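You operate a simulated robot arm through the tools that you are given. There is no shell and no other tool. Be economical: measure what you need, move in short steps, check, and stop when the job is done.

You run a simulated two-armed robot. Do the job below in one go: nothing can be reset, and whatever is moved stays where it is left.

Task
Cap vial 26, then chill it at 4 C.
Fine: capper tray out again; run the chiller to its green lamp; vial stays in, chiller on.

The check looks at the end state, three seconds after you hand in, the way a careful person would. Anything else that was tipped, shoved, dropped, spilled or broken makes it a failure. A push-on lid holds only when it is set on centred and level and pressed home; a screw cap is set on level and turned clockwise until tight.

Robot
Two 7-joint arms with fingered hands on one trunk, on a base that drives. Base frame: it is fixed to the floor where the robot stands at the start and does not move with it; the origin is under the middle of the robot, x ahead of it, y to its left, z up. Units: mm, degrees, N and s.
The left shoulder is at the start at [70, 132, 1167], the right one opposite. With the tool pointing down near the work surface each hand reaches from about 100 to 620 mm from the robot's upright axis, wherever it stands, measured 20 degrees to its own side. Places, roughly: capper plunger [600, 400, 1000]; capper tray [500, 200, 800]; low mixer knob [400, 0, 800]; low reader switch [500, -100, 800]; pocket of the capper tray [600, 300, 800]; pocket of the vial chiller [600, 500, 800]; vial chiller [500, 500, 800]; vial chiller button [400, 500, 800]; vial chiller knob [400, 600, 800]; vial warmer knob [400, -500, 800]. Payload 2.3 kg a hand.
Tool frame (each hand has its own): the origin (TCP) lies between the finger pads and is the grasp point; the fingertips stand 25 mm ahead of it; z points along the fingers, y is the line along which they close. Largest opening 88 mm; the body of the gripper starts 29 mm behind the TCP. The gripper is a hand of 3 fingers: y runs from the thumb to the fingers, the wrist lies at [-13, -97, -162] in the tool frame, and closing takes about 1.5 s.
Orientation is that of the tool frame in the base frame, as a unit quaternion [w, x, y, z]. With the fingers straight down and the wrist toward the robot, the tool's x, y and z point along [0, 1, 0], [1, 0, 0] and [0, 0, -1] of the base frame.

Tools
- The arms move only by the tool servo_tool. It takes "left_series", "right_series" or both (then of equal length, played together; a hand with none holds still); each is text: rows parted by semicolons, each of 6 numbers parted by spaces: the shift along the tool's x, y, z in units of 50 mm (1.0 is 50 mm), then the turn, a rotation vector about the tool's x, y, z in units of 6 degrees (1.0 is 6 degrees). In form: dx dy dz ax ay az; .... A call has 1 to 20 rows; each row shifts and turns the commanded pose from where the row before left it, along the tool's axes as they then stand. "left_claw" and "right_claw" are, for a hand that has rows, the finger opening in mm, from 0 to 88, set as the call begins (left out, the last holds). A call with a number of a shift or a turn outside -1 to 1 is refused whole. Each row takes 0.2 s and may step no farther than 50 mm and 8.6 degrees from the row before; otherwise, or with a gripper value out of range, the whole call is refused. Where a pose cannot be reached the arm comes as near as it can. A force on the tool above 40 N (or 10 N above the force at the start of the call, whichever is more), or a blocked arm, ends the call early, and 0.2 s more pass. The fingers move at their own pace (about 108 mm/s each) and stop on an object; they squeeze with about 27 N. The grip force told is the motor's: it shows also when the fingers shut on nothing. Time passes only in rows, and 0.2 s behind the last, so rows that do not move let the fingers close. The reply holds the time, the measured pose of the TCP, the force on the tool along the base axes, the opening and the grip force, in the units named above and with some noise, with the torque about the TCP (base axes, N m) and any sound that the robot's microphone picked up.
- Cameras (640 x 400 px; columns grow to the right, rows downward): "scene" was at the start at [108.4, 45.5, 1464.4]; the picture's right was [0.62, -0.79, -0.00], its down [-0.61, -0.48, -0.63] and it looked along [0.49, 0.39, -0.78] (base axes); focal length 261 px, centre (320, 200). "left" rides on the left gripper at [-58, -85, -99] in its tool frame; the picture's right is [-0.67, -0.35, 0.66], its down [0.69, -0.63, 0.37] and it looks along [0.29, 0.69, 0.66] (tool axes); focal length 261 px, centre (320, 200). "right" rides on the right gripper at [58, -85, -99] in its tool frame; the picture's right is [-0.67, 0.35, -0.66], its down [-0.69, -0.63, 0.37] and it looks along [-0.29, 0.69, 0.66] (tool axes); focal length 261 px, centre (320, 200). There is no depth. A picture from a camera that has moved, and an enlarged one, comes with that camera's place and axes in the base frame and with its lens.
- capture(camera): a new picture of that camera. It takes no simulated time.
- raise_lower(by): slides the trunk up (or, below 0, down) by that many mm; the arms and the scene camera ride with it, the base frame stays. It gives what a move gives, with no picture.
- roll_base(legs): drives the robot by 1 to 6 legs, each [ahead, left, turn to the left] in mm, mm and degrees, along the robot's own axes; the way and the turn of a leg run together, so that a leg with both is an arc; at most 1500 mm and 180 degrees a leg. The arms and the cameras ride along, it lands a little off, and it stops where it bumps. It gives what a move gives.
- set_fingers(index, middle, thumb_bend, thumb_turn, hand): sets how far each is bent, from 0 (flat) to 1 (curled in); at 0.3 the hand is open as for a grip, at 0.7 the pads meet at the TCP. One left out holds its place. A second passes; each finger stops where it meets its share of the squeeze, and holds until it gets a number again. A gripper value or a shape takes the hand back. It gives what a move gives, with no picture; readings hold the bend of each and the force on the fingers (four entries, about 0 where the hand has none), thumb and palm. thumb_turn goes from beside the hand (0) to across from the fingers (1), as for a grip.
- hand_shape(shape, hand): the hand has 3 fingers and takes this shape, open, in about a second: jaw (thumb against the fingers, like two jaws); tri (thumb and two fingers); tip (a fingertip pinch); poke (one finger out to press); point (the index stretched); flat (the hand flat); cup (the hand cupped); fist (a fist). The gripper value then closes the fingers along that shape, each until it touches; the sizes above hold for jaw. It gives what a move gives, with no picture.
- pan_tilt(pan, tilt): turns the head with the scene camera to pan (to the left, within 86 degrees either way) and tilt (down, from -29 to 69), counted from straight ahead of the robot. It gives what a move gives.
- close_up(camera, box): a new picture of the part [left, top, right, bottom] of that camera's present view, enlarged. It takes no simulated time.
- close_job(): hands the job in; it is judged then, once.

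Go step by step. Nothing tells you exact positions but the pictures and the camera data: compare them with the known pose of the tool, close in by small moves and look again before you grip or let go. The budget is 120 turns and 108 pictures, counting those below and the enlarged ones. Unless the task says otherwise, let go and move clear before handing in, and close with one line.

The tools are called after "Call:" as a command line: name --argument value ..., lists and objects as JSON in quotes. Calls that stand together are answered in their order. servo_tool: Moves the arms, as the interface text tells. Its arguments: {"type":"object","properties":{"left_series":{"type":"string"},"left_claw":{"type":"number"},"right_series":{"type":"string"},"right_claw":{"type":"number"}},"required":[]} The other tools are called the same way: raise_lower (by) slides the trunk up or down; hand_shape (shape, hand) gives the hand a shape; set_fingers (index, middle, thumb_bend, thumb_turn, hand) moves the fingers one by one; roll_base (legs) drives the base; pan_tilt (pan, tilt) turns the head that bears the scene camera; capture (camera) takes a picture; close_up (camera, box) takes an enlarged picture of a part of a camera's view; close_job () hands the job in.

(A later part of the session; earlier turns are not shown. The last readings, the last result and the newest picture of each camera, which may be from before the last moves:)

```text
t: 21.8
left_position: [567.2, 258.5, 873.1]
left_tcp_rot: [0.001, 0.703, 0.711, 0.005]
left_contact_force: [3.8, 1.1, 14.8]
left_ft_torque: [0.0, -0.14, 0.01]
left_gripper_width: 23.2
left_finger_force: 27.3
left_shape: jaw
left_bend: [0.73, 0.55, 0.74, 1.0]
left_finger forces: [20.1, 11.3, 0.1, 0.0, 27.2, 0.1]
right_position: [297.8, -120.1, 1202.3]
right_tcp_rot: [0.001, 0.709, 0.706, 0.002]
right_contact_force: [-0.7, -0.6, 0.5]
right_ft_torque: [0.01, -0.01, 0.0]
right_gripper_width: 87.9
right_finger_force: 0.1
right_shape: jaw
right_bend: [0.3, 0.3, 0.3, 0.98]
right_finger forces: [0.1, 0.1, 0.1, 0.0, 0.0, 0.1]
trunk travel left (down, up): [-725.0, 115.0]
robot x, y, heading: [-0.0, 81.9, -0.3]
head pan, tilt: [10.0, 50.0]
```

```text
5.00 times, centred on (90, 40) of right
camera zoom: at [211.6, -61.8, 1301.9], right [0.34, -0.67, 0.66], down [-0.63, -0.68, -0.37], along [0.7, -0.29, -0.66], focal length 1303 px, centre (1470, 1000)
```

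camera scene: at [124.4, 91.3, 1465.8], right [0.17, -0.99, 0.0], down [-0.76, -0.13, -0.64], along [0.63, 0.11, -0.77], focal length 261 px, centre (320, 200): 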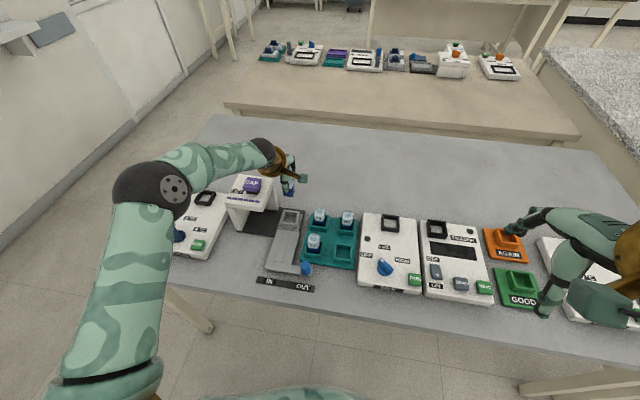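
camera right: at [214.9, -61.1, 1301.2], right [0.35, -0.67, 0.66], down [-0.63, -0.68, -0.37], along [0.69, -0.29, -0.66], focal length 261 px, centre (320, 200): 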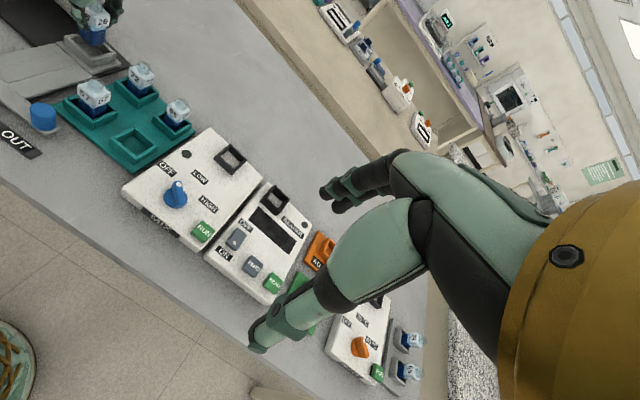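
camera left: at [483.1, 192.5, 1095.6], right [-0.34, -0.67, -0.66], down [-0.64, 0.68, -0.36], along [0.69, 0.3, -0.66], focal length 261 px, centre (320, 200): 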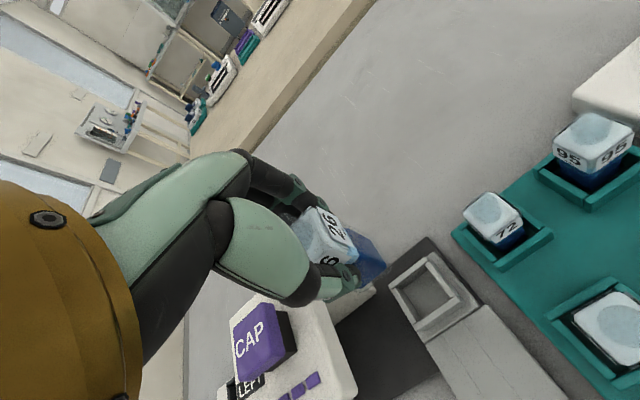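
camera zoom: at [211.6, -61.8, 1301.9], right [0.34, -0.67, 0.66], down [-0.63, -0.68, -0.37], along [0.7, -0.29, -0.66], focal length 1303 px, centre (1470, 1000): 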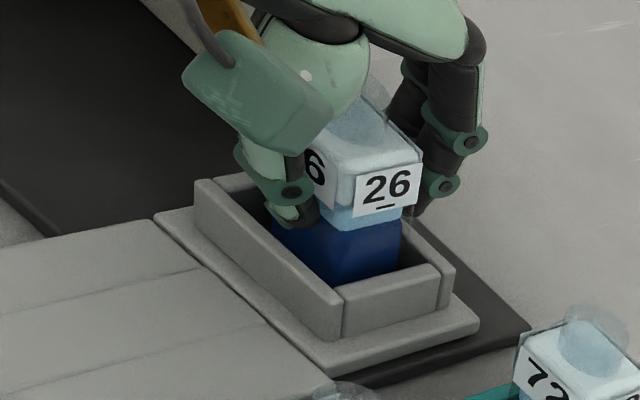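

The vial meets the floor at tool z 873 (15 N up). I'll relieve the push, open the fingers and rise.

Call:
servo_tool --left_series "0 0 -0.04 0 0 0;0 0 0 0 0 0"

Call:
servo_tool --left_series "0 0 0 0 0 0;0 0 0 0 0 0;0 0 0 0 0 0;0 0 0 0 0 0;0 0 0 0 0 0" --left_claw 56

Call:
close_up --camera "right" --box '[40, 0, 140, 80]'

Call:
close_up --camera "left" --box '[240, 170, 500, 332]'

```text
t: 22.4
left_position: [565.8, 258.3, 872.6]
left_tcp_rot: [-0.001, 0.703, 0.711, 0.003]
left_contact_force: [3.6, 1.8, 13.9]
left_ft_torque: [0.09, -0.14, 0.02]
left_gripper_width: 23.0
left_finger_force: 26.5
left_shape: jaw
left_bend: [0.73, 0.55, 0.74, 1.0]
left_finger forces: [20.0, 11.4, 0.0, 0.0, 27.2, 0.0]
right_position: [298.2, -120.5, 1202.0]
right_tcp_rot: [-0.001, 0.709, 0.706, 0.001]
right_contact_force: [1.0, 0.4, -0.5]
right_ft_torque: [0.03, 0.02, -0.03]
right_gripper_width: 87.6
right_finger_force: 0.1
right_shape: jaw
right_bend: [0.3, 0.3, 0.3, 0.98]
right_finger forces: [0.1, 0.0, 0.1, 0.0, 0.0, 0.1]
trunk travel left (down, up): [-725.0, 115.0]
robot x, y, heading: [-2.6, 77.2, -0.2]
head pan, tilt: [10.0, 50.0]
```

```text
t: 23.6
left_position: [566.7, 258.5, 870.9]
left_tcp_rot: [0.0, 0.703, 0.711, 0.002]
left_contact_force: [0.5, 0.3, -0.5]
left_ft_torque: [-0.01, 0.01, 0.02]
left_gripper_width: 55.7
left_finger_force: 0.1
left_shape: jaw
left_bend: [0.28, 0.39, 0.63, 1.0]
left_finger forces: [0.1, 0.1, 0.0, 0.0, 0.0, 0.0]
right_position: [301.2, -119.2, 1201.6]
right_tcp_rot: [0.0, 0.708, 0.706, 0.0]
right_contact_force: [0.0, -0.2, -0.6]
right_ft_torque: [0.0, 0.04, -0.02]
right_gripper_width: 87.9
right_finger_force: 0.0
right_shape: jaw
right_bend: [0.3, 0.3, 0.3, 0.98]
right_finger forces: [0.0, 0.0, 0.1, 0.0, 0.1, 0.0]
trunk travel left (down, up): [-725.0, 115.0]
robot x, y, heading: [0.8, 81.9, 0.1]
head pan, tilt: [10.0, 50.0]
```

```text
5.00 times, centred on (90, 40) of right
camera zoom: at [215.2, -61.1, 1301.1], right [0.35, -0.67, 0.66], down [-0.63, -0.68, -0.37], along [0.69, -0.29, -0.66], focal length 1303 px, centre (1470, 1000)
```

zoom: 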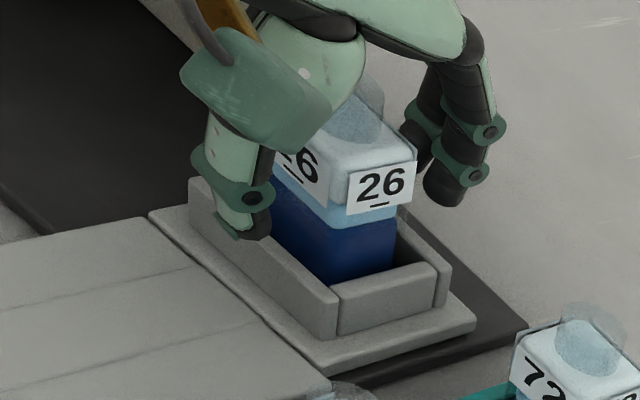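

```text
2.46 times, centred on (370, 251) of left
camera zoom: at [484.5, 200.5, 969.4], right [-0.34, -0.67, -0.66], down [-0.64, 0.68, -0.36], along [0.69, 0.3, -0.66], focal length 642 px, centre (197, 74)
```

zoom: 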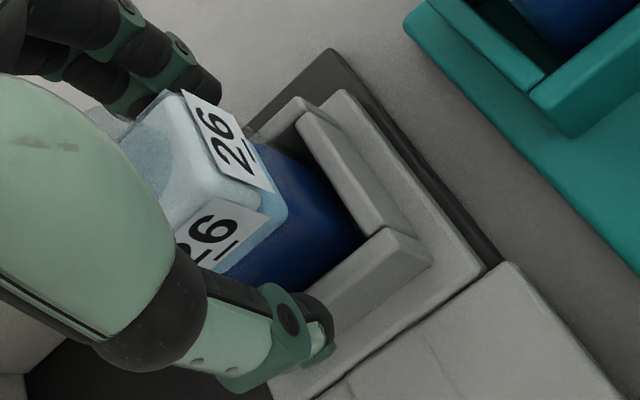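

Vial 26 stands free in the tray. I'll rise straight up, then move over the blue tray knob.

Call:
servo_tool --left_series "0 0 -0.3 0 0 0;0 0 -0.6 0 0 0;0 0 -0.7 0 0 0;0 0 -0.7 0 0 0;-0.3 -0.6 0 0 0 0;-0.3 -0.6 0 0 0 0;-0.3 -0.6 0 0 0 0;-0.3 -0.6 0 0 0 0;-0.3 -0.6 0.2 0 0 0;0 0 0 0 0 0"

Call:
capture --camera "left"

Call:
close_up --camera "scene" --box '[210, 170, 370, 310]'

```text
t: 25.8
left_position: [419.7, 183.0, 976.2]
left_tcp_rot: [0.0, 0.701, 0.713, 0.0]
left_contact_force: [0.2, 0.1, 0.6]
left_ft_torque: [0.04, 0.0, -0.03]
left_gripper_width: 55.6
left_finger_force: 0.0
left_shape: jaw
left_bend: [0.28, 0.39, 0.63, 1.0]
left_finger forces: [0.0, 0.0, 0.1, 0.0, 0.1, 0.0]
right_position: [300.6, -119.3, 1202.3]
right_tcp_rot: [0.001, 0.709, 0.706, 0.0]
right_contact_force: [-0.1, -0.3, -0.4]
right_ft_torque: [-0.01, 0.07, 0.03]
right_gripper_width: 87.6
right_finger_force: 0.1
right_shape: jaw
right_bend: [0.3, 0.3, 0.3, 0.98]
right_finger forces: [0.0, 0.0, 0.1, 0.0, 0.0, 0.0]
trunk travel left (down, up): [-725.0, 115.0]
robot x, y, heading: [0.0, 82.7, -0.3]
head pan, tilt: [10.0, 50.0]
```

```text
68 pictures are left
camera left: at [336.2, 124.4, 1073.9], right [-0.34, -0.67, -0.66], down [-0.64, 0.68, -0.37], along [0.69, 0.3, -0.66], focal length 261 px, centre (320, 200)
```

left: 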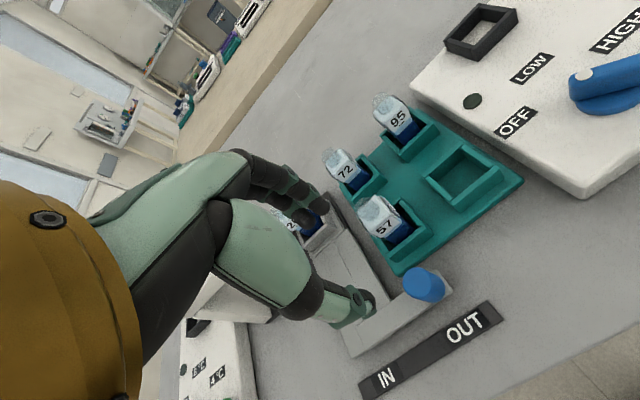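

```text
2.86 times, centred on (290, 240) of scene
camera zoom: at [124.8, 92.0, 1465.8], right [0.17, -0.99, 0.0], down [-0.76, -0.13, -0.64], along [0.63, 0.11, -0.77], focal length 747 px, centre (406, 86)
```

zoom: 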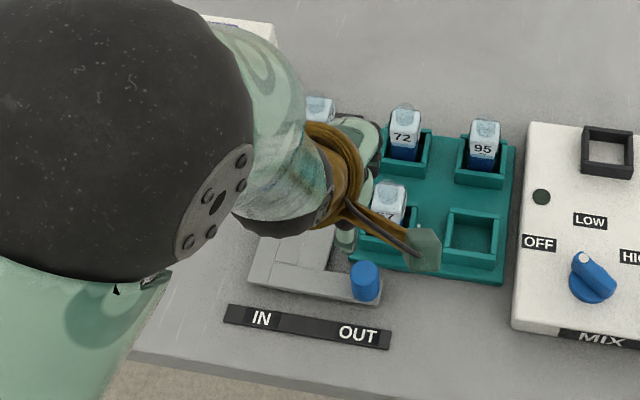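

The knob is at about (414, 181.5), top near z 843. I'll narrow the fingers and lower over it.

Call:
servo_tool --left_series "-0.03 -0.11 0 0 0 0;0 0 0.6 0 0 0;0 0 0.6 0 0 0;0 0 0.6 0 0 0;0 0 0.3 0 0 0;0 0 0 0 0 0" --left_claw 46

Call:
close_up --camera "left" --box '[240, 170, 500, 332]'

Call:
close_up --camera "scene" --box '[250, 200, 370, 300]'

Call:
close_up --camera "right" --box '[0, 0, 160, 160]'

```text
t: 27.2
left_position: [413.0, 180.8, 870.2]
left_tcp_rot: [-0.002, 0.704, 0.71, 0.003]
left_contact_force: [1.2, -0.3, -0.6]
left_ft_torque: [0.03, 0.03, 0.0]
left_gripper_width: 46.3
left_finger_force: 0.2
left_shape: jaw
left_bend: [0.74, 0.43, 0.68, 1.0]
left_finger forces: [0.0, 0.1, 0.0, 0.1, 0.0, 0.1]
right_position: [300.7, -120.0, 1201.3]
right_tcp_rot: [-0.001, 0.708, 0.706, 0.0]
right_contact_force: [0.1, -0.5, 0.1]
right_ft_torque: [-0.04, -0.02, -0.03]
right_gripper_width: 87.9
right_finger_force: 0.0
right_shape: jaw
right_bend: [0.3, 0.3, 0.3, 0.98]
right_finger forces: [0.0, 0.0, 0.1, 0.0, 0.0, 0.0]
trunk travel left (down, up): [-725.0, 115.0]
robot x, y, heading: [-2.5, 79.7, 0.2]
head pan, tilt: [10.0, 50.0]
```

```text
2.46 times, centred on (370, 251) of left
camera zoom: at [329.5, 121.9, 968.0], right [-0.34, -0.67, -0.66], down [-0.64, 0.68, -0.36], along [0.69, 0.3, -0.66], focal length 642 px, centre (197, 74)
```

zoom: 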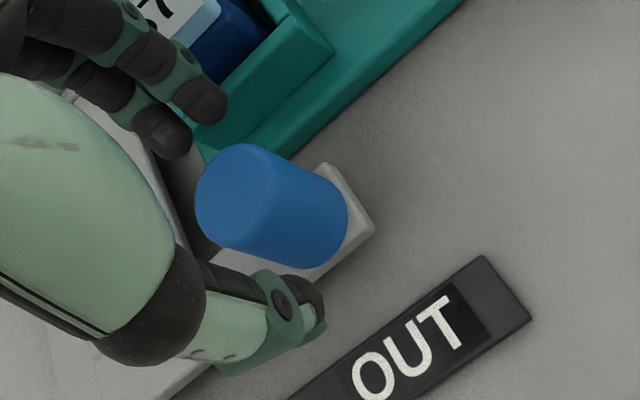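

```text
4.00 times, centred on (310, 250) of scene
camera zoom: at [124.2, 91.3, 1465.8], right [0.17, -0.99, 0.0], down [-0.76, -0.13, -0.64], along [0.63, 0.11, -0.77], focal length 1046 px, centre (360, 0)
```

zoom: 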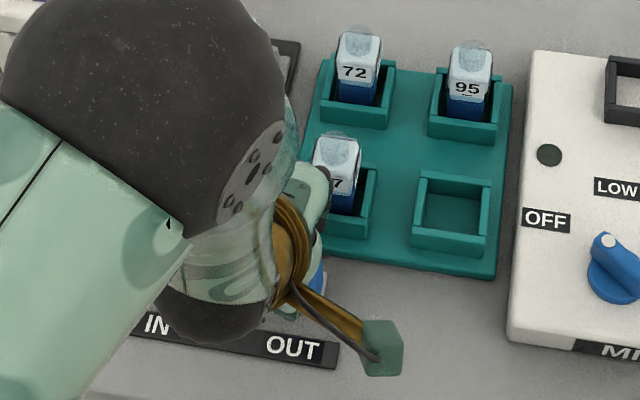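

```text
2.50 times, centred on (80, 80) of right
camera zoom: at [214.7, -61.3, 1301.2], right [0.35, -0.67, 0.66], down [-0.63, -0.68, -0.37], along [0.69, -0.29, -0.66], focal length 652 px, centre (920, 500)
```

zoom: 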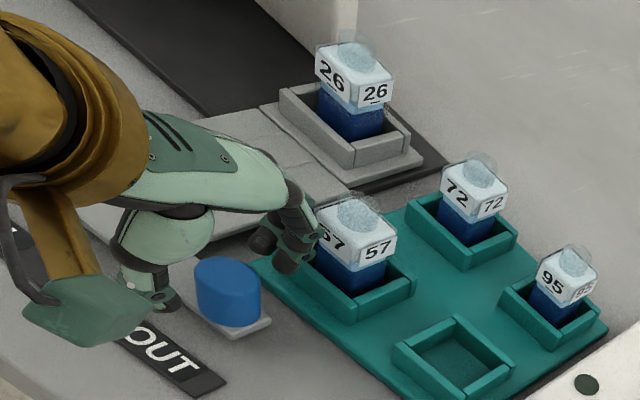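

The knob stands between thumb and fingers. I'll go down 15 mm and close on it.

Call:
servo_tool --left_series "0 0 0.15 0 0 0;0 0 0.15 0 0 0;0 0 0 0 0 0" --left_claw 46

Call:
servo_tool --left_series "0 0 0 0 0 0;0 0 0 0 0 0;0 0 0 0 0 0;0 0 0 0 0 0;0 0 0 0 0 0;0 0 0 0 0 0" --left_claw 14

Call:
close_up --camera "left" --box '[240, 170, 500, 332]'

Call:
close_up --camera "right" --box '[0, 0, 160, 160]'

```text
t: 28.0
left_position: [413.6, 179.6, 856.3]
left_tcp_rot: [-0.001, 0.703, 0.711, 0.002]
left_contact_force: [0.1, -0.4, -0.3]
left_ft_torque: [0.05, -0.01, 0.01]
left_gripper_width: 46.6
left_finger_force: 0.1
left_shape: jaw
left_bend: [0.74, 0.43, 0.68, 1.0]
left_finger forces: [0.0, 0.1, 0.0, 0.0, 0.0, 0.1]
right_position: [300.2, -119.7, 1202.0]
right_tcp_rot: [0.0, 0.708, 0.706, 0.0]
right_contact_force: [-0.3, -0.2, -1.7]
right_ft_torque: [0.03, -0.02, 0.02]
right_gripper_width: 87.8
right_finger_force: 0.1
right_shape: jaw
right_bend: [0.3, 0.3, 0.3, 0.98]
right_finger forces: [0.1, 0.1, 0.1, 0.0, 0.1, 0.1]
trunk travel left (down, up): [-725.0, 115.0]
robot x, y, heading: [2.4, 80.5, -0.2]
head pan, tilt: [10.0, 50.0]
```

```text
t: 29.4
left_position: [414.0, 181.2, 856.3]
left_tcp_rot: [-0.003, 0.703, 0.712, 0.001]
left_contact_force: [0.1, 0.0, -1.4]
left_ft_torque: [-0.02, -0.04, 0.02]
left_gripper_width: 17.6
left_finger_force: 26.7
left_shape: jaw
left_bend: [0.73, 0.58, 0.74, 1.0]
left_finger forces: [16.2, 8.9, 0.1, 0.0, 23.8, 0.1]
right_position: [301.9, -120.3, 1200.6]
right_tcp_rot: [0.0, 0.708, 0.706, 0.001]
right_contact_force: [-0.9, 0.8, 0.0]
right_ft_torque: [0.01, 0.03, -0.01]
right_gripper_width: 87.7
right_finger_force: 0.1
right_shape: jaw
right_bend: [0.3, 0.3, 0.3, 0.98]
right_finger forces: [0.1, 0.0, 0.0, 0.0, 0.0, 0.1]
trunk travel left (down, up): [-725.0, 115.0]
robot x, y, heading: [2.1, 79.0, -0.2]
head pan, tilt: [10.0, 50.0]
```

```text
2.46 times, centred on (370, 251) of left
camera zoom: at [330.3, 121.7, 953.5], right [-0.34, -0.67, -0.66], down [-0.64, 0.68, -0.36], along [0.69, 0.3, -0.66], focal length 642 px, centre (197, 74)
```

zoom: 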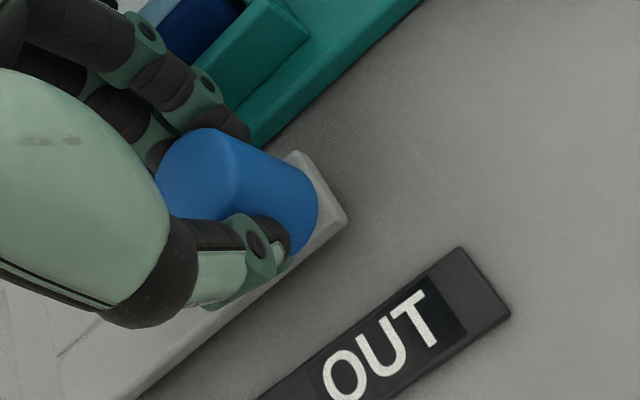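

```text
2.50 times, centred on (80, 80) of right
camera zoom: at [215.4, -61.4, 1301.0], right [0.35, -0.67, 0.65], down [-0.63, -0.68, -0.37], along [0.69, -0.29, -0.66], focal length 652 px, centre (920, 500)
```

zoom: 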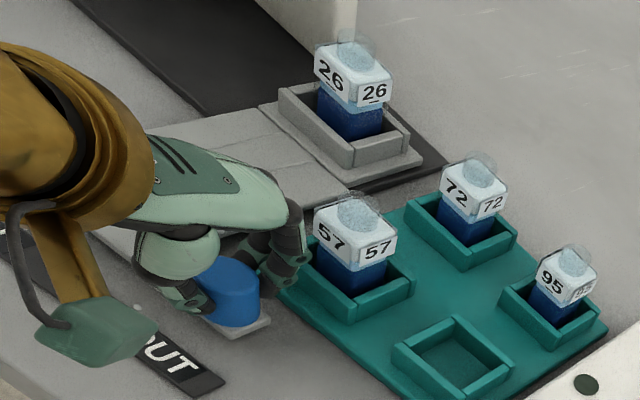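

The knob is gripped. I'll slide the tray toward IN (+y) at a gentle pace for 75 mm first.

Call:
servo_tool --left_series "0.06 0 0 0 0 0;0.12 0 0 0 0 0;0.15 0 0 0 0 0;0.15 0 0 0 0 0;0.15 0 0 0 0 0;0.15 0 0 0 0 0;0.15 0 0 0 0 0;0.15 0 0 0 0 0;0.15 0 0 0 0 0;0.15 0 0 0 0 0;0.12 0 0 0 0 0;0 0 0 0 0 0"

Call:
close_up --camera "scene" --box '[200, 160, 360, 300]'

Call:
capture --camera "left"

```text
t: 32.0
left_position: [413.2, 256.7, 856.1]
left_tcp_rot: [-0.002, 0.703, 0.711, 0.001]
left_contact_force: [0.9, -0.5, -7.8]
left_ft_torque: [-0.01, -0.06, 0.0]
left_gripper_width: 17.0
left_finger_force: 26.7
left_shape: jaw
left_bend: [0.73, 0.58, 0.74, 1.0]
left_finger forces: [15.8, 9.1, 0.0, 0.0, 23.5, 0.0]
right_position: [303.5, -117.2, 1201.2]
right_tcp_rot: [0.0, 0.708, 0.706, -0.001]
right_contact_force: [-0.9, 0.3, -0.2]
right_ft_torque: [-0.02, -0.02, 0.01]
right_gripper_width: 87.8
right_finger_force: 0.1
right_shape: jaw
right_bend: [0.3, 0.3, 0.3, 0.98]
right_finger forces: [0.1, 0.0, 0.0, 0.1, 0.0, 0.1]
trunk travel left (down, up): [-725.0, 115.0]
robot x, y, heading: [-0.3, 79.4, -0.2]
head pan, tilt: [10.0, 50.0]
```

```text
2.86 times, centred on (280, 230) of scene
camera zoom: at [127.1, 92.3, 1465.6], right [0.17, -0.99, 0.0], down [-0.76, -0.13, -0.64], along [0.63, 0.11, -0.77], focal length 747 px, centre (434, 114)
```

zoom: 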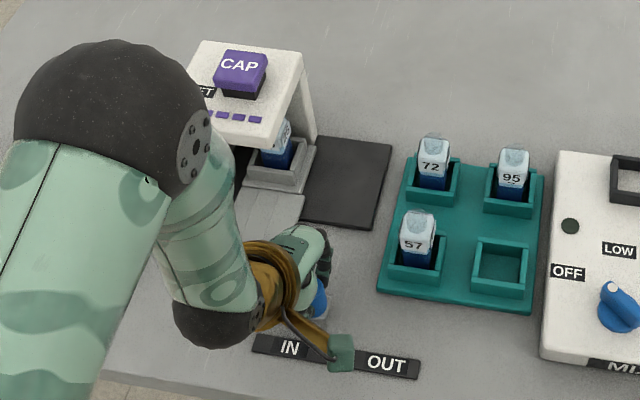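

```text
60 pictures are left
camera left: at [330.5, 198.1, 954.4], right [-0.34, -0.67, -0.66], down [-0.64, 0.68, -0.36], along [0.69, 0.3, -0.66], focal length 261 px, centre (320, 200)
```

left: 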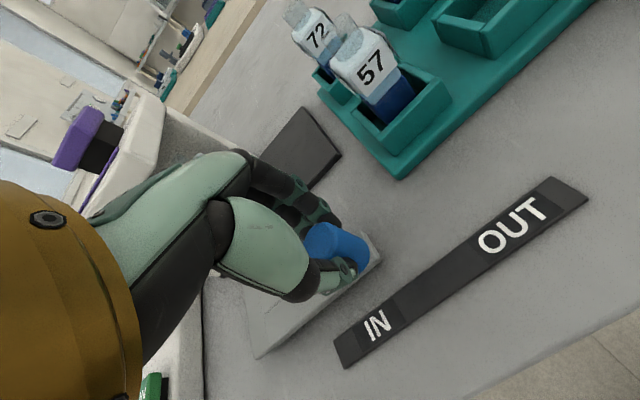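

The tray slides freely with the vial upright. I'll continue in small steps to the end stop.

Call:
servo_tool --left_series "0.08 0 0 0 0 0;0.08 0 0 0 0 0;0.08 0 0 0 0 0;0.06 0 0 0 0 0;0.06 0 0 0 0 0;0.06 0 0 0 0 0;0.05 0 0 0 0 0;0 0 0 0 0 0"

Call:
close_up --camera "scene" --box '[200, 160, 360, 300]'

```text
t: 33.8
left_position: [413.8, 273.7, 856.8]
left_tcp_rot: [-0.004, 0.704, 0.71, 0.003]
left_contact_force: [0.8, -17.6, -9.4]
left_ft_torque: [-0.26, -0.05, -0.16]
left_gripper_width: 16.6
left_finger_force: 26.3
left_shape: jaw
left_bend: [0.73, 0.61, 0.74, 0.99]
left_finger forces: [20.4, 5.2, 0.0, 0.1, 23.9, 0.1]
right_position: [302.2, -125.6, 1199.8]
right_tcp_rot: [-0.003, 0.709, 0.706, 0.002]
right_contact_force: [0.4, -0.3, 0.4]
right_ft_torque: [-0.01, 0.03, -0.01]
right_gripper_width: 87.7
right_finger_force: 0.1
right_shape: jaw
right_bend: [0.3, 0.3, 0.3, 0.98]
right_finger forces: [0.1, 0.0, 0.0, 0.0, 0.0, 0.0]
trunk travel left (down, up): [-725.0, 115.0]
robot x, y, heading: [-0.5, 81.2, -0.6]
head pan, tilt: [10.0, 50.0]
```

```text
2.86 times, centred on (280, 230) of scene
camera zoom: at [127.1, 84.3, 1465.6], right [0.17, -0.99, -0.01], down [-0.76, -0.13, -0.64], along [0.63, 0.11, -0.77], focal length 747 px, centre (434, 114)
```

zoom: 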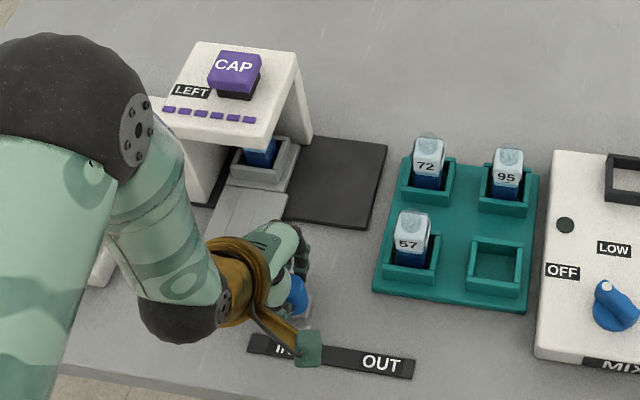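

The tray reached its stop (17 N) with knob at y≈272, under IN. I'll relieve, release and rise, then drive left for the plunger.

Call:
servo_tool --left_series "-0.05 0 0 0 0 0;0 0 0 0 0 0"

Call:
servo_tool --left_series "0 0 0 0 0 0;0 0 0 0 0 0;0 0 0 0 0 0;0 0 -0.2 0 0 0;0 0 -0.6 0 0 0;0 0 -0.8 0 0 0;0 0 -0.8 0 0 0;0 0 -0.8 0 0 0;0 0 -0.6 0 0 0;0 0 0 0 0 0" --left_claw 46

Call:
roll_base --legs '[[0, 80, 0]]'

Call:
capture --camera "scene"

Call:
capture --camera "left"

```text
t: 34.4
left_position: [412.8, 273.9, 857.1]
left_tcp_rot: [-0.004, 0.704, 0.711, 0.003]
left_contact_force: [2.0, -13.7, -8.8]
left_ft_torque: [-0.2, -0.11, -0.13]
left_gripper_width: 16.6
left_finger_force: 27.1
left_shape: jaw
left_bend: [0.73, 0.61, 0.74, 1.0]
left_finger forces: [20.3, 7.4, 0.0, 0.0, 23.5, 0.0]
right_position: [304.0, -123.1, 1199.3]
right_tcp_rot: [-0.003, 0.708, 0.706, 0.002]
right_contact_force: [0.1, 0.2, 0.3]
right_ft_torque: [0.02, -0.02, -0.05]
right_gripper_width: 87.4
right_finger_force: 0.0
right_shape: jaw
right_bend: [0.3, 0.3, 0.3, 0.98]
right_finger forces: [0.0, 0.1, 0.0, 0.1, 0.1, 0.1]
trunk travel left (down, up): [-725.0, 115.0]
robot x, y, heading: [3.5, 77.9, -0.2]
head pan, tilt: [10.0, 50.0]
```

```text
t: 36.6
left_position: [411.3, 276.0, 1047.4]
left_tcp_rot: [-0.001, 0.704, 0.71, 0.002]
left_contact_force: [-0.4, 0.3, -0.8]
left_ft_torque: [-0.01, -0.01, -0.01]
left_gripper_width: 45.9
left_finger_force: 0.0
left_shape: jaw
left_bend: [0.74, 0.44, 0.68, 1.0]
left_finger forces: [0.1, 0.0, 0.0, 0.1, 0.0, 0.0]
right_position: [301.3, -119.1, 1201.1]
right_tcp_rot: [0.0, 0.708, 0.707, 0.0]
right_contact_force: [0.0, -0.4, 0.0]
right_ft_torque: [-0.01, 0.03, 0.0]
right_gripper_width: 87.7
right_finger_force: 0.0
right_shape: jaw
right_bend: [0.3, 0.3, 0.3, 0.98]
right_finger forces: [0.0, 0.0, 0.0, 0.0, 0.0, 0.0]
trunk travel left (down, up): [-725.0, 115.0]
robot x, y, heading: [0.2, 78.0, -0.4]
head pan, tilt: [10.0, 50.0]
```

```text
t: 37.6
left_position: [412.5, 349.2, 1048.5]
left_tcp_rot: [-0.003, 0.704, 0.71, 0.003]
left_contact_force: [0.4, 0.0, 0.3]
left_ft_torque: [0.01, 0.02, 0.03]
left_gripper_width: 45.5
left_finger_force: 0.1
left_shape: jaw
left_bend: [0.74, 0.44, 0.68, 1.0]
left_finger forces: [0.0, 0.0, 0.1, 0.1, 0.1, 0.0]
right_position: [300.1, -46.0, 1201.0]
right_tcp_rot: [-0.002, 0.71, 0.705, 0.002]
right_contact_force: [0.7, -0.6, -0.1]
right_ft_torque: [0.03, -0.03, 0.0]
right_gripper_width: 87.7
right_finger_force: 0.1
right_shape: jaw
right_bend: [0.3, 0.3, 0.3, 0.98]
right_finger forces: [0.1, 0.0, 0.0, 0.0, 0.0, 0.0]
trunk travel left (down, up): [-725.0, 115.0]
robot x, y, heading: [0.3, 158.9, -0.6]
head pan, tilt: [10.0, 50.0]
```

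```text
58 pictures are left
camera scene: at [124.6, 164.5, 1465.9], right [0.17, -0.99, 0.0], down [-0.76, -0.13, -0.64], along [0.63, 0.11, -0.77], focal length 261 px, centre (320, 200)
```

scene: 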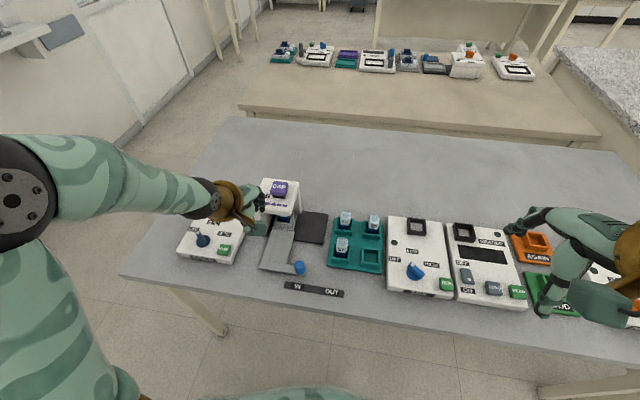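

```text
57 pictures are left
camera left: at [328.8, 291.9, 1145.9], right [-0.34, -0.67, -0.66], down [-0.63, 0.68, -0.36], along [0.69, 0.3, -0.66], focal length 261 px, centre (320, 200)
```

left: 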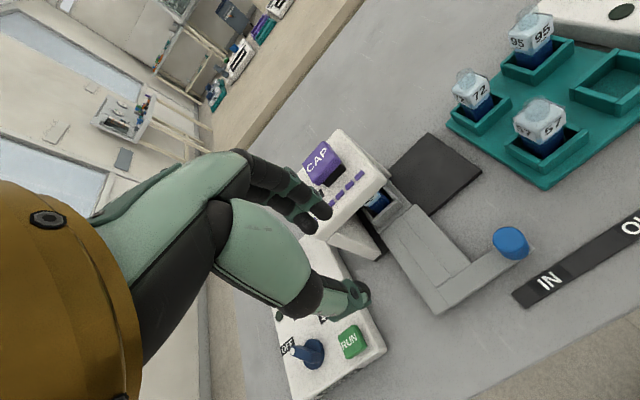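

The tray is in, its knob at IN. I'll close the fingers and move above the CAP plunger at about (562, 353, 965).

Call:
servo_tool --left_series "0.02 0.5 0 0 0 0;0.02 0.5 0 0 0 0;0.02 0.5 0 0 0 0;0.02 0.5 0 0 0 0;0 0.5 0 0 0 0;0 0.49 0 0 0 0;0 0 0 0 0 0;0 0 0 0 0 0" --left_claw 0

Call:
capture --camera "left"

Call:
close_up --camera "scene" --box '[210, 140, 370, 280]'

```text
t: 39.4
left_position: [562.1, 359.3, 1049.6]
left_tcp_rot: [-0.001, 0.704, 0.71, 0.002]
left_contact_force: [-0.5, -0.3, -0.1]
left_ft_torque: [-0.01, 0.0, 0.0]
left_gripper_width: 0.0
left_finger_force: 27.5
left_shape: jaw
left_bend: [0.7, 0.7, 0.36, 1.0]
left_finger forces: [0.1, 0.1, 0.1, 0.0, 0.0, 0.1]
right_position: [300.3, -39.9, 1200.4]
right_tcp_rot: [0.0, 0.709, 0.705, 0.001]
right_contact_force: [0.5, -0.4, 0.8]
right_ft_torque: [-0.01, -0.01, 0.01]
right_gripper_width: 87.6
right_finger_force: 0.0
right_shape: jaw
right_bend: [0.3, 0.3, 0.3, 0.98]
right_finger forces: [0.1, 0.0, 0.0, 0.0, 0.0, 0.1]
trunk travel left (down, up): [-725.0, 115.0]
robot x, y, heading: [1.6, 159.2, -0.3]
head pan, tilt: [10.0, 50.0]
```

```text
56 pictures are left
camera left: at [477.9, 301.6, 1147.1], right [-0.34, -0.67, -0.66], down [-0.63, 0.68, -0.36], along [0.69, 0.29, -0.66], focal length 261 px, centre (320, 200)
```

left: 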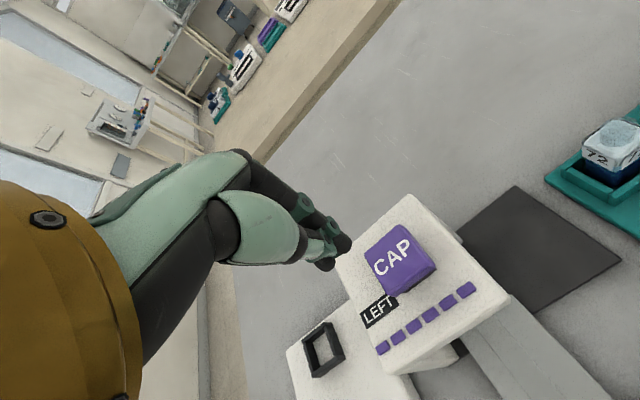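

```text
2.86 times, centred on (290, 210) of scene
camera zoom: at [124.6, 170.5, 1465.8], right [0.17, -0.99, 0.0], down [-0.76, -0.13, -0.64], along [0.63, 0.11, -0.77], focal length 747 px, centre (406, 171)
```

zoom: 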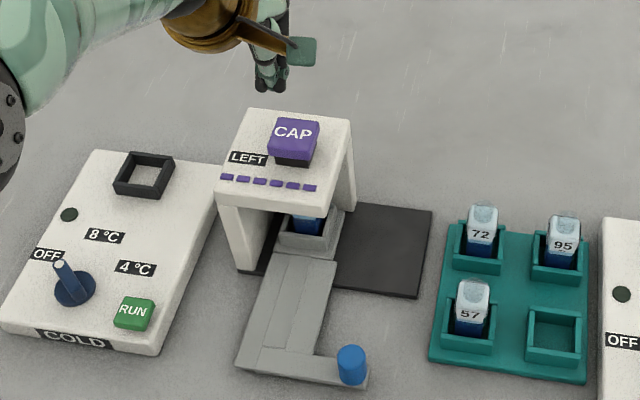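

The fingertips are about 11 mm too far left of the plunger centre (563, 349, 965). I'll correct and lower partway.

Call:
servo_tool --left_series "-0.22 -0.03 0 0 0 0;0 0 0.4 0 0 0;0 0 0.4 0 0 0;0 0 0 0 0 0"

Call:
close_up --camera "left" --box '[240, 170, 500, 332]'

Call:
close_up --camera "scene" --box '[230, 140, 330, 240]'

```text
t: 40.4
left_position: [559.3, 349.8, 1007.4]
left_tcp_rot: [-0.001, 0.703, 0.711, 0.002]
left_contact_force: [-0.4, 0.3, 0.5]
left_ft_torque: [-0.01, 0.0, 0.0]
left_gripper_width: 0.0
left_finger_force: 27.0
left_shape: jaw
left_bend: [0.7, 0.7, 0.36, 1.0]
left_finger forces: [0.0, 0.0, 0.0, 0.1, 0.0, 0.0]
right_position: [301.2, -41.4, 1203.3]
right_tcp_rot: [-0.002, 0.709, 0.705, 0.0]
right_contact_force: [-0.2, -0.1, 0.5]
right_ft_torque: [-0.02, 0.02, -0.01]
right_gripper_width: 87.7
right_finger_force: 0.0
right_shape: jaw
right_bend: [0.3, 0.3, 0.3, 0.98]
right_finger forces: [0.1, 0.0, 0.1, 0.0, 0.0, 0.0]
trunk travel left (down, up): [-725.0, 115.0]
robot x, y, heading: [1.1, 158.4, -0.5]
head pan, tilt: [10.0, 50.0]
```

```text
2.46 times, centred on (370, 251) of left
camera zoom: at [476.6, 290.6, 1106.0], right [-0.34, -0.67, -0.66], down [-0.63, 0.68, -0.36], along [0.69, 0.29, -0.66], focal length 642 px, centre (197, 74)
```

zoom: 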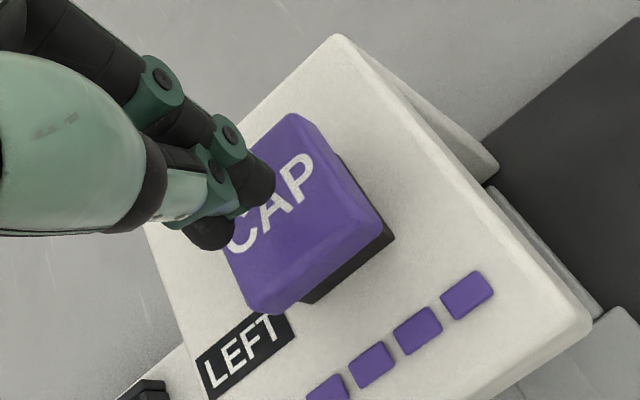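

```text
4.00 times, centred on (280, 190) of scene
camera zoom: at [124.4, 170.3, 1465.9], right [0.17, -0.99, 0.0], down [-0.76, -0.13, -0.64], along [0.63, 0.11, -0.77], focal length 1046 px, centre (480, 240)
```

zoom: 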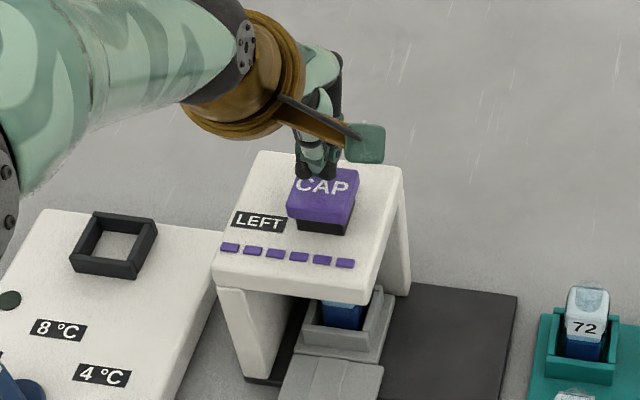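

The fingertips will land near the plunger's centre. Pressing down slowly and watching the force.

Call:
servo_tool --left_series "0 0 0.2 0 0 0;0 0 0.08 0 0 0;0 0 0.08 0 0 0;0 0 0.08 0 0 0;0 0 0.08 0 0 0;0 0 0.08 0 0 0;0 0 0 0 0 0"

Call:
close_up --camera "scene" --box '[230, 140, 330, 240]'

```text
t: 42.0
left_position: [558.5, 349.3, 979.7]
left_tcp_rot: [0.001, 0.704, 0.71, 0.004]
left_contact_force: [5.2, 1.6, 15.3]
left_ft_torque: [0.13, -0.06, -0.04]
left_gripper_width: 0.0
left_finger_force: 27.2
left_shape: jaw
left_bend: [0.7, 0.7, 0.36, 1.0]
left_finger forces: [0.1, 25.9, 0.0, 0.0, 0.0, 0.1]
right_position: [298.2, -42.1, 1202.2]
right_tcp_rot: [0.001, 0.71, 0.705, 0.001]
right_contact_force: [0.2, -0.9, 0.3]
right_ft_torque: [0.0, -0.05, 0.0]
right_gripper_width: 87.6
right_finger_force: 0.0
right_shape: jaw
right_bend: [0.3, 0.3, 0.3, 0.98]
right_finger forces: [0.0, 0.0, 0.0, 0.0, 0.1, 0.0]
trunk travel left (down, up): [-725.0, 115.0]
robot x, y, heading: [0.4, 160.3, -0.4]
head pan, tilt: [10.0, 50.0]
heard: click
```

```text
4.00 times, centred on (280, 190) of scene
camera zoom: at [122.1, 169.7, 1466.2], right [0.17, -0.99, 0.0], down [-0.75, -0.13, -0.64], along [0.64, 0.11, -0.76], focal length 1046 px, centre (480, 240)
```

zoom: 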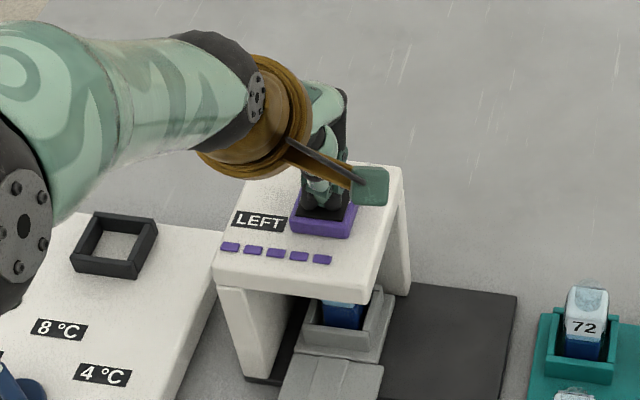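

A click sounded and the LEFT counter dropped from 6 to 5, so a cap was spent. I'll rise and go back to the tray knob.

Call:
servo_tool --left_series "0 0 -0.2 0 0 0;0 0 -0.5 0 0 0;0 0 -0.7 0 0 0;-0.25 -0.5 0 0 0 0;-0.25 -0.5 0 0 0 0;-0.25 -0.5 0 0 0 0;-0.25 -0.5 0 0 0 0;-0.25 -0.5 0 0 0 0;-0.25 -0.38 0 0 0 0;0 0 0 0 0 0" --left_claw 46

Call:
close_up --camera "left" --box '[280, 190, 540, 352]'

Call:
close_up --camera "scene" --box '[210, 160, 370, 300]'

```text
t: 44.2
left_position: [417.1, 273.1, 1046.8]
left_tcp_rot: [-0.001, 0.704, 0.71, 0.003]
left_contact_force: [0.4, -0.2, -0.3]
left_ft_torque: [-0.03, 0.01, 0.01]
left_gripper_width: 45.9
left_finger_force: 0.2
left_shape: jaw
left_bend: [0.74, 0.44, 0.68, 1.0]
left_finger forces: [0.0, 0.0, 0.0, 0.1, 0.0, 0.1]
right_position: [301.3, -40.3, 1201.8]
right_tcp_rot: [0.0, 0.709, 0.705, 0.001]
right_contact_force: [0.2, -0.5, -1.3]
right_ft_torque: [0.04, 0.01, 0.01]
right_gripper_width: 87.6
right_finger_force: 0.0
right_shape: jaw
right_bend: [0.3, 0.3, 0.3, 0.98]
right_finger forces: [0.1, 0.0, 0.1, 0.0, 0.1, 0.1]
trunk travel left (down, up): [-725.0, 115.0]
robot x, y, heading: [1.0, 154.8, -0.4]
head pan, tilt: [10.0, 50.0]
```

```text
2.46 times, centred on (410, 271) of left
camera zoom: at [333.6, 214.5, 1144.6], right [-0.34, -0.67, -0.66], down [-0.64, 0.68, -0.36], along [0.69, 0.29, -0.66], focal length 642 px, centre (98, 25)
```

zoom: 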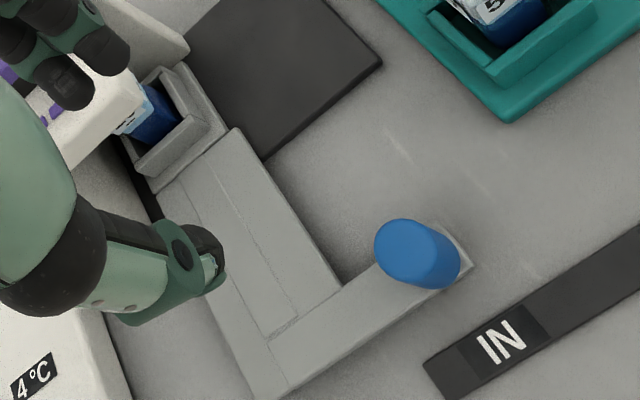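

```text
2.86 times, centred on (290, 230) of scene
camera zoom: at [125.1, 170.8, 1465.8], right [0.17, -0.99, 0.0], down [-0.76, -0.13, -0.64], along [0.63, 0.11, -0.77], focal length 747 px, centre (406, 114)
```

zoom: 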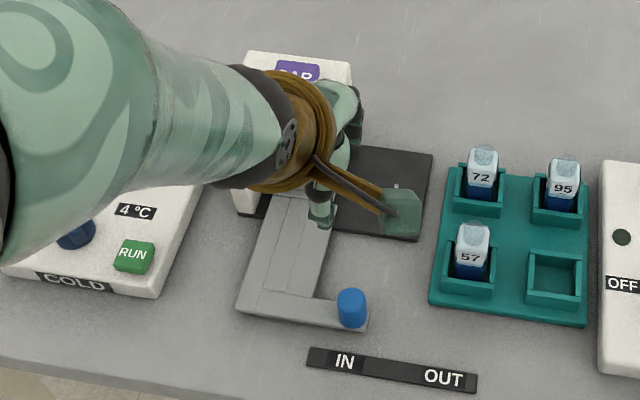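

The knob is at about (414, 270). Lowering onto it and gripping.

Call:
servo_tool --left_series "-0.04 -0.05 0.5 0 0 0;0 0 0.7 0 0 0;0 0 0.7 0 0 0;0 0 0.7 0 0 0;0 0 0.6 0 0 0;0 0 0.4 0 0 0;0 0 0.2 0 0 0;0 0 0 0 0 0"

Call:
close_up --camera "left" --box '[240, 170, 500, 332]'

```text
t: 46.0
left_position: [415.1, 271.0, 857.9]
left_tcp_rot: [-0.002, 0.704, 0.71, 0.002]
left_contact_force: [0.2, 0.3, -0.2]
left_ft_torque: [-0.01, -0.01, -0.02]
left_gripper_width: 46.0
left_finger_force: 0.2
left_shape: jaw
left_bend: [0.74, 0.44, 0.68, 1.0]
left_finger forces: [0.1, 0.1, 0.1, 0.1, 0.0, 0.0]
right_position: [300.2, -40.4, 1202.9]
right_tcp_rot: [0.0, 0.709, 0.705, 0.0]
right_contact_force: [-0.2, 0.9, 0.1]
right_ft_torque: [0.01, 0.0, 0.01]
right_gripper_width: 87.6
right_finger_force: 0.0
right_shape: jaw
right_bend: [0.3, 0.3, 0.3, 0.98]
right_finger forces: [0.0, 0.0, 0.1, 0.0, 0.0, 0.1]
trunk travel left (down, up): [-725.0, 115.0]
robot x, y, heading: [0.0, 160.5, -0.4]
head pan, tilt: [10.0, 50.0]
```

```text
2.46 times, centred on (370, 251) of left
camera zoom: at [331.0, 213.0, 955.1], right [-0.34, -0.67, -0.66], down [-0.63, 0.68, -0.36], along [0.69, 0.29, -0.66], focal length 642 px, centre (197, 74)
```

zoom: 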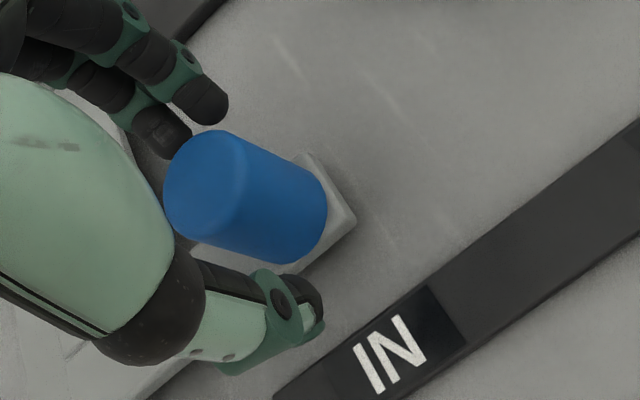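

Sliding out to y≈181 would bring the hand too far across the body here, so I'll first rise, drive right 80 mm and come back to the knob.

Call:
servo_tool --left_series "0 0 -0.4 0 0 0;0 0 -0.4 0 0 0;0 0 0 0 0 0"

Call:
roll_base --legs '[[0, -80, 0.4]]'

Call:
servo_tool --left_series "0.3 0 0 0 0 0;0.5 0 0 0 0 0;0.5 0 0 0 0 0;0.2 0 0 0 0 0;0 0 0 0 0 0;0 0 0 0 0 0"

Call:
close_up --camera "left" --box '[240, 170, 500, 332]'

```text
t: 46.8
left_position: [415.2, 272.9, 897.0]
left_tcp_rot: [0.0, 0.704, 0.71, 0.002]
left_contact_force: [-0.1, -0.2, 0.0]
left_ft_torque: [0.0, -0.02, 0.02]
left_gripper_width: 45.8
left_finger_force: 0.0
left_shape: jaw
left_bend: [0.74, 0.44, 0.68, 1.0]
left_finger forces: [0.0, 0.0, 0.1, 0.0, 0.1, 0.0]
right_position: [300.1, -40.7, 1202.1]
right_tcp_rot: [0.0, 0.709, 0.705, 0.0]
right_contact_force: [-0.2, -0.1, 0.7]
right_ft_torque: [0.02, -0.04, -0.02]
right_gripper_width: 87.3
right_finger_force: 0.1
right_shape: jaw
right_bend: [0.3, 0.3, 0.3, 0.98]
right_finger forces: [0.0, 0.0, 0.0, 0.1, 0.1, 0.1]
trunk travel left (down, up): [-725.0, 115.0]
robot x, y, heading: [2.6, 160.5, -0.2]
head pan, tilt: [10.0, 50.0]
```

```text
t: 47.9
left_position: [412.7, 198.6, 895.6]
left_tcp_rot: [0.001, 0.702, 0.713, 0.0]
left_contact_force: [-0.1, 0.0, 0.0]
left_ft_torque: [-0.02, -0.03, -0.01]
left_gripper_width: 45.9
left_finger_force: 0.2
left_shape: jaw
left_bend: [0.74, 0.44, 0.68, 1.0]
left_finger forces: [0.0, 0.1, 0.0, 0.0, 0.1, 0.1]
right_position: [302.6, -112.4, 1201.8]
right_tcp_rot: [0.001, 0.707, 0.708, -0.001]
right_contact_force: [-1.0, 0.4, 0.1]
right_ft_torque: [-0.03, -0.02, -0.02]
right_gripper_width: 87.9
right_finger_force: 0.0
right_shape: jaw
right_bend: [0.3, 0.3, 0.3, 0.98]
right_finger forces: [0.0, 0.0, 0.0, 0.0, 0.0, 0.1]
trunk travel left (down, up): [-725.0, 115.0]
robot x, y, heading: [0.3, 79.5, 0.2]
head pan, tilt: [10.0, 50.0]
```

```text
t: 49.3
left_position: [413.9, 271.8, 896.5]
left_tcp_rot: [-0.001, 0.701, 0.713, 0.003]
left_contact_force: [0.5, -0.7, -0.2]
left_ft_torque: [-0.01, -0.01, 0.04]
left_gripper_width: 45.9
left_finger_force: 0.1
left_shape: jaw
left_bend: [0.74, 0.44, 0.68, 1.0]
left_finger forces: [0.0, 0.0, 0.1, 0.1, 0.1, 0.0]
right_position: [301.7, -117.7, 1200.7]
right_tcp_rot: [0.0, 0.706, 0.708, 0.0]
right_contact_force: [-0.3, 0.2, 0.6]
right_ft_torque: [-0.01, -0.02, -0.03]
right_gripper_width: 87.5
right_finger_force: 0.0
right_shape: jaw
right_bend: [0.3, 0.3, 0.3, 0.98]
right_finger forces: [0.0, 0.0, 0.0, 0.0, 0.0, 0.1]
trunk travel left (down, up): [-725.0, 115.0]
robot x, y, heading: [-2.7, 81.1, 0.4]
head pan, tilt: [10.0, 50.0]
```

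```text
2.46 times, centred on (370, 251) of left
camera zoom: at [330.0, 213.0, 994.6], right [-0.34, -0.67, -0.66], down [-0.64, 0.68, -0.36], along [0.69, 0.3, -0.66], focal length 642 px, centre (197, 74)
```

zoom: 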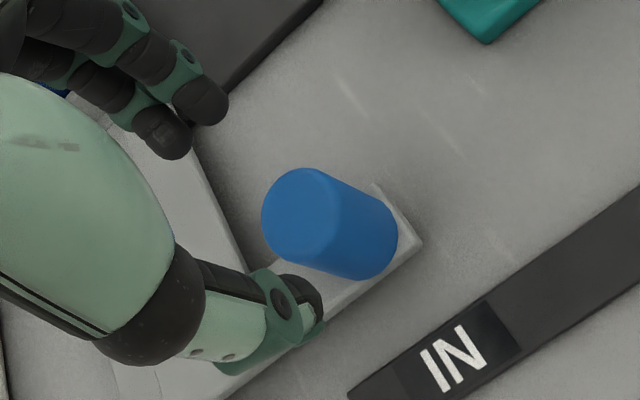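

Lowering around the knob and closing.

Call:
servo_tool --left_series "-0.02 0 0.4 0 0 0;0 0 0.4 0 0 0;0 0 0 0 0 0"

Call:
servo_tool --left_series "0 0 0 0 0 0;0 0 0 0 0 0;0 0 0 0 0 0;0 0 0 0 0 0;0 0 0 0 0 0;0 0 0 0 0 0" --left_claw 14

Call:
servo_tool --left_series "-0.06 0 0 0 0 0;-0.12 0 0 0 0 0;-0.15 0 0 0 0 0;-0.15 0 0 0 0 0;-0.15 0 0 0 0 0;-0.15 0 0 0 0 0;-0.15 0 0 0 0 0;-0.15 0 0 0 0 0;-0.15 0 0 0 0 0;-0.15 0 0 0 0 0;-0.12 0 0 0 0 0;0 0 0 0 0 0"

Call:
close_up --camera "scene" --box '[200, 160, 360, 300]'

```text
t: 50.1
left_position: [413.2, 268.3, 856.6]
left_tcp_rot: [0.0, 0.701, 0.713, 0.001]
left_contact_force: [0.7, -0.7, 0.8]
left_ft_torque: [-0.02, -0.01, 0.02]
left_gripper_width: 46.3
left_finger_force: 0.1
left_shape: jaw
left_bend: [0.74, 0.44, 0.68, 1.0]
left_finger forces: [0.0, 0.1, 0.0, 0.1, 0.1, 0.1]
right_position: [302.4, -117.5, 1202.4]
right_tcp_rot: [0.0, 0.706, 0.708, 0.0]
right_contact_force: [1.0, -0.1, 0.1]
right_ft_torque: [0.03, -0.01, 0.02]
right_gripper_width: 87.8
right_finger_force: 0.0
right_shape: jaw
right_bend: [0.3, 0.3, 0.3, 0.98]
right_finger forces: [0.0, 0.0, 0.0, 0.0, 0.0, 0.0]
trunk travel left (down, up): [-725.0, 115.0]
robot x, y, heading: [-1.7, 84.5, 0.1]
head pan, tilt: [10.0, 50.0]
```

```text
t: 51.5
left_position: [414.0, 269.4, 856.4]
left_tcp_rot: [-0.002, 0.701, 0.713, 0.002]
left_contact_force: [0.0, -1.4, -2.3]
left_ft_torque: [-0.06, -0.01, 0.03]
left_gripper_width: 17.1
left_finger_force: 27.2
left_shape: jaw
left_bend: [0.73, 0.58, 0.74, 1.0]
left_finger forces: [15.8, 8.8, 0.1, 0.0, 24.4, 0.0]
right_position: [301.0, -117.6, 1201.1]
right_tcp_rot: [-0.001, 0.707, 0.707, 0.0]
right_contact_force: [0.7, 0.2, -0.2]
right_ft_torque: [0.01, 0.02, 0.0]
right_gripper_width: 87.6
right_finger_force: 0.0
right_shape: jaw
right_bend: [0.3, 0.3, 0.3, 0.98]
right_finger forces: [0.0, 0.0, 0.0, 0.0, 0.1, 0.0]
trunk travel left (down, up): [-725.0, 115.0]
robot x, y, heading: [-0.2, 83.4, 0.1]
head pan, tilt: [10.0, 50.0]
```

```text
t: 54.1
left_position: [414.2, 196.0, 855.5]
left_tcp_rot: [-0.001, 0.701, 0.713, 0.001]
left_contact_force: [0.5, 0.6, -0.3]
left_ft_torque: [0.04, -0.07, -0.02]
left_gripper_width: 17.3
left_finger_force: 26.2
left_shape: jaw
left_bend: [0.73, 0.58, 0.75, 1.0]
left_finger forces: [16.5, 10.3, 0.0, 0.0, 25.2, 0.1]
right_position: [302.9, -116.8, 1201.4]
right_tcp_rot: [-0.001, 0.707, 0.708, 0.0]
right_contact_force: [-0.5, 0.8, -0.1]
right_ft_torque: [0.01, 0.03, -0.02]
right_gripper_width: 87.7
right_finger_force: 0.0
right_shape: jaw
right_bend: [0.3, 0.3, 0.3, 0.98]
right_finger forces: [0.1, 0.1, 0.0, 0.1, 0.0, 0.0]
trunk travel left (down, up): [-725.0, 115.0]
robot x, y, heading: [1.9, 79.6, 0.0]
head pan, tilt: [10.0, 50.0]
```

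```text
2.86 times, centred on (280, 230) of scene
camera zoom: at [124.9, 92.8, 1465.7], right [0.18, -0.98, 0.0], down [-0.75, -0.14, -0.64], along [0.63, 0.11, -0.77], focal length 747 px, centre (434, 114)
```

zoom: 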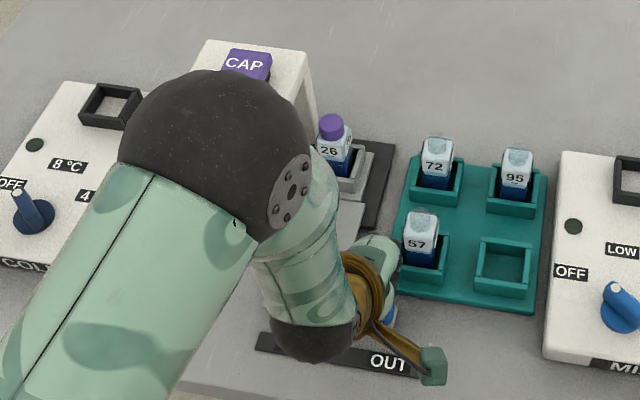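

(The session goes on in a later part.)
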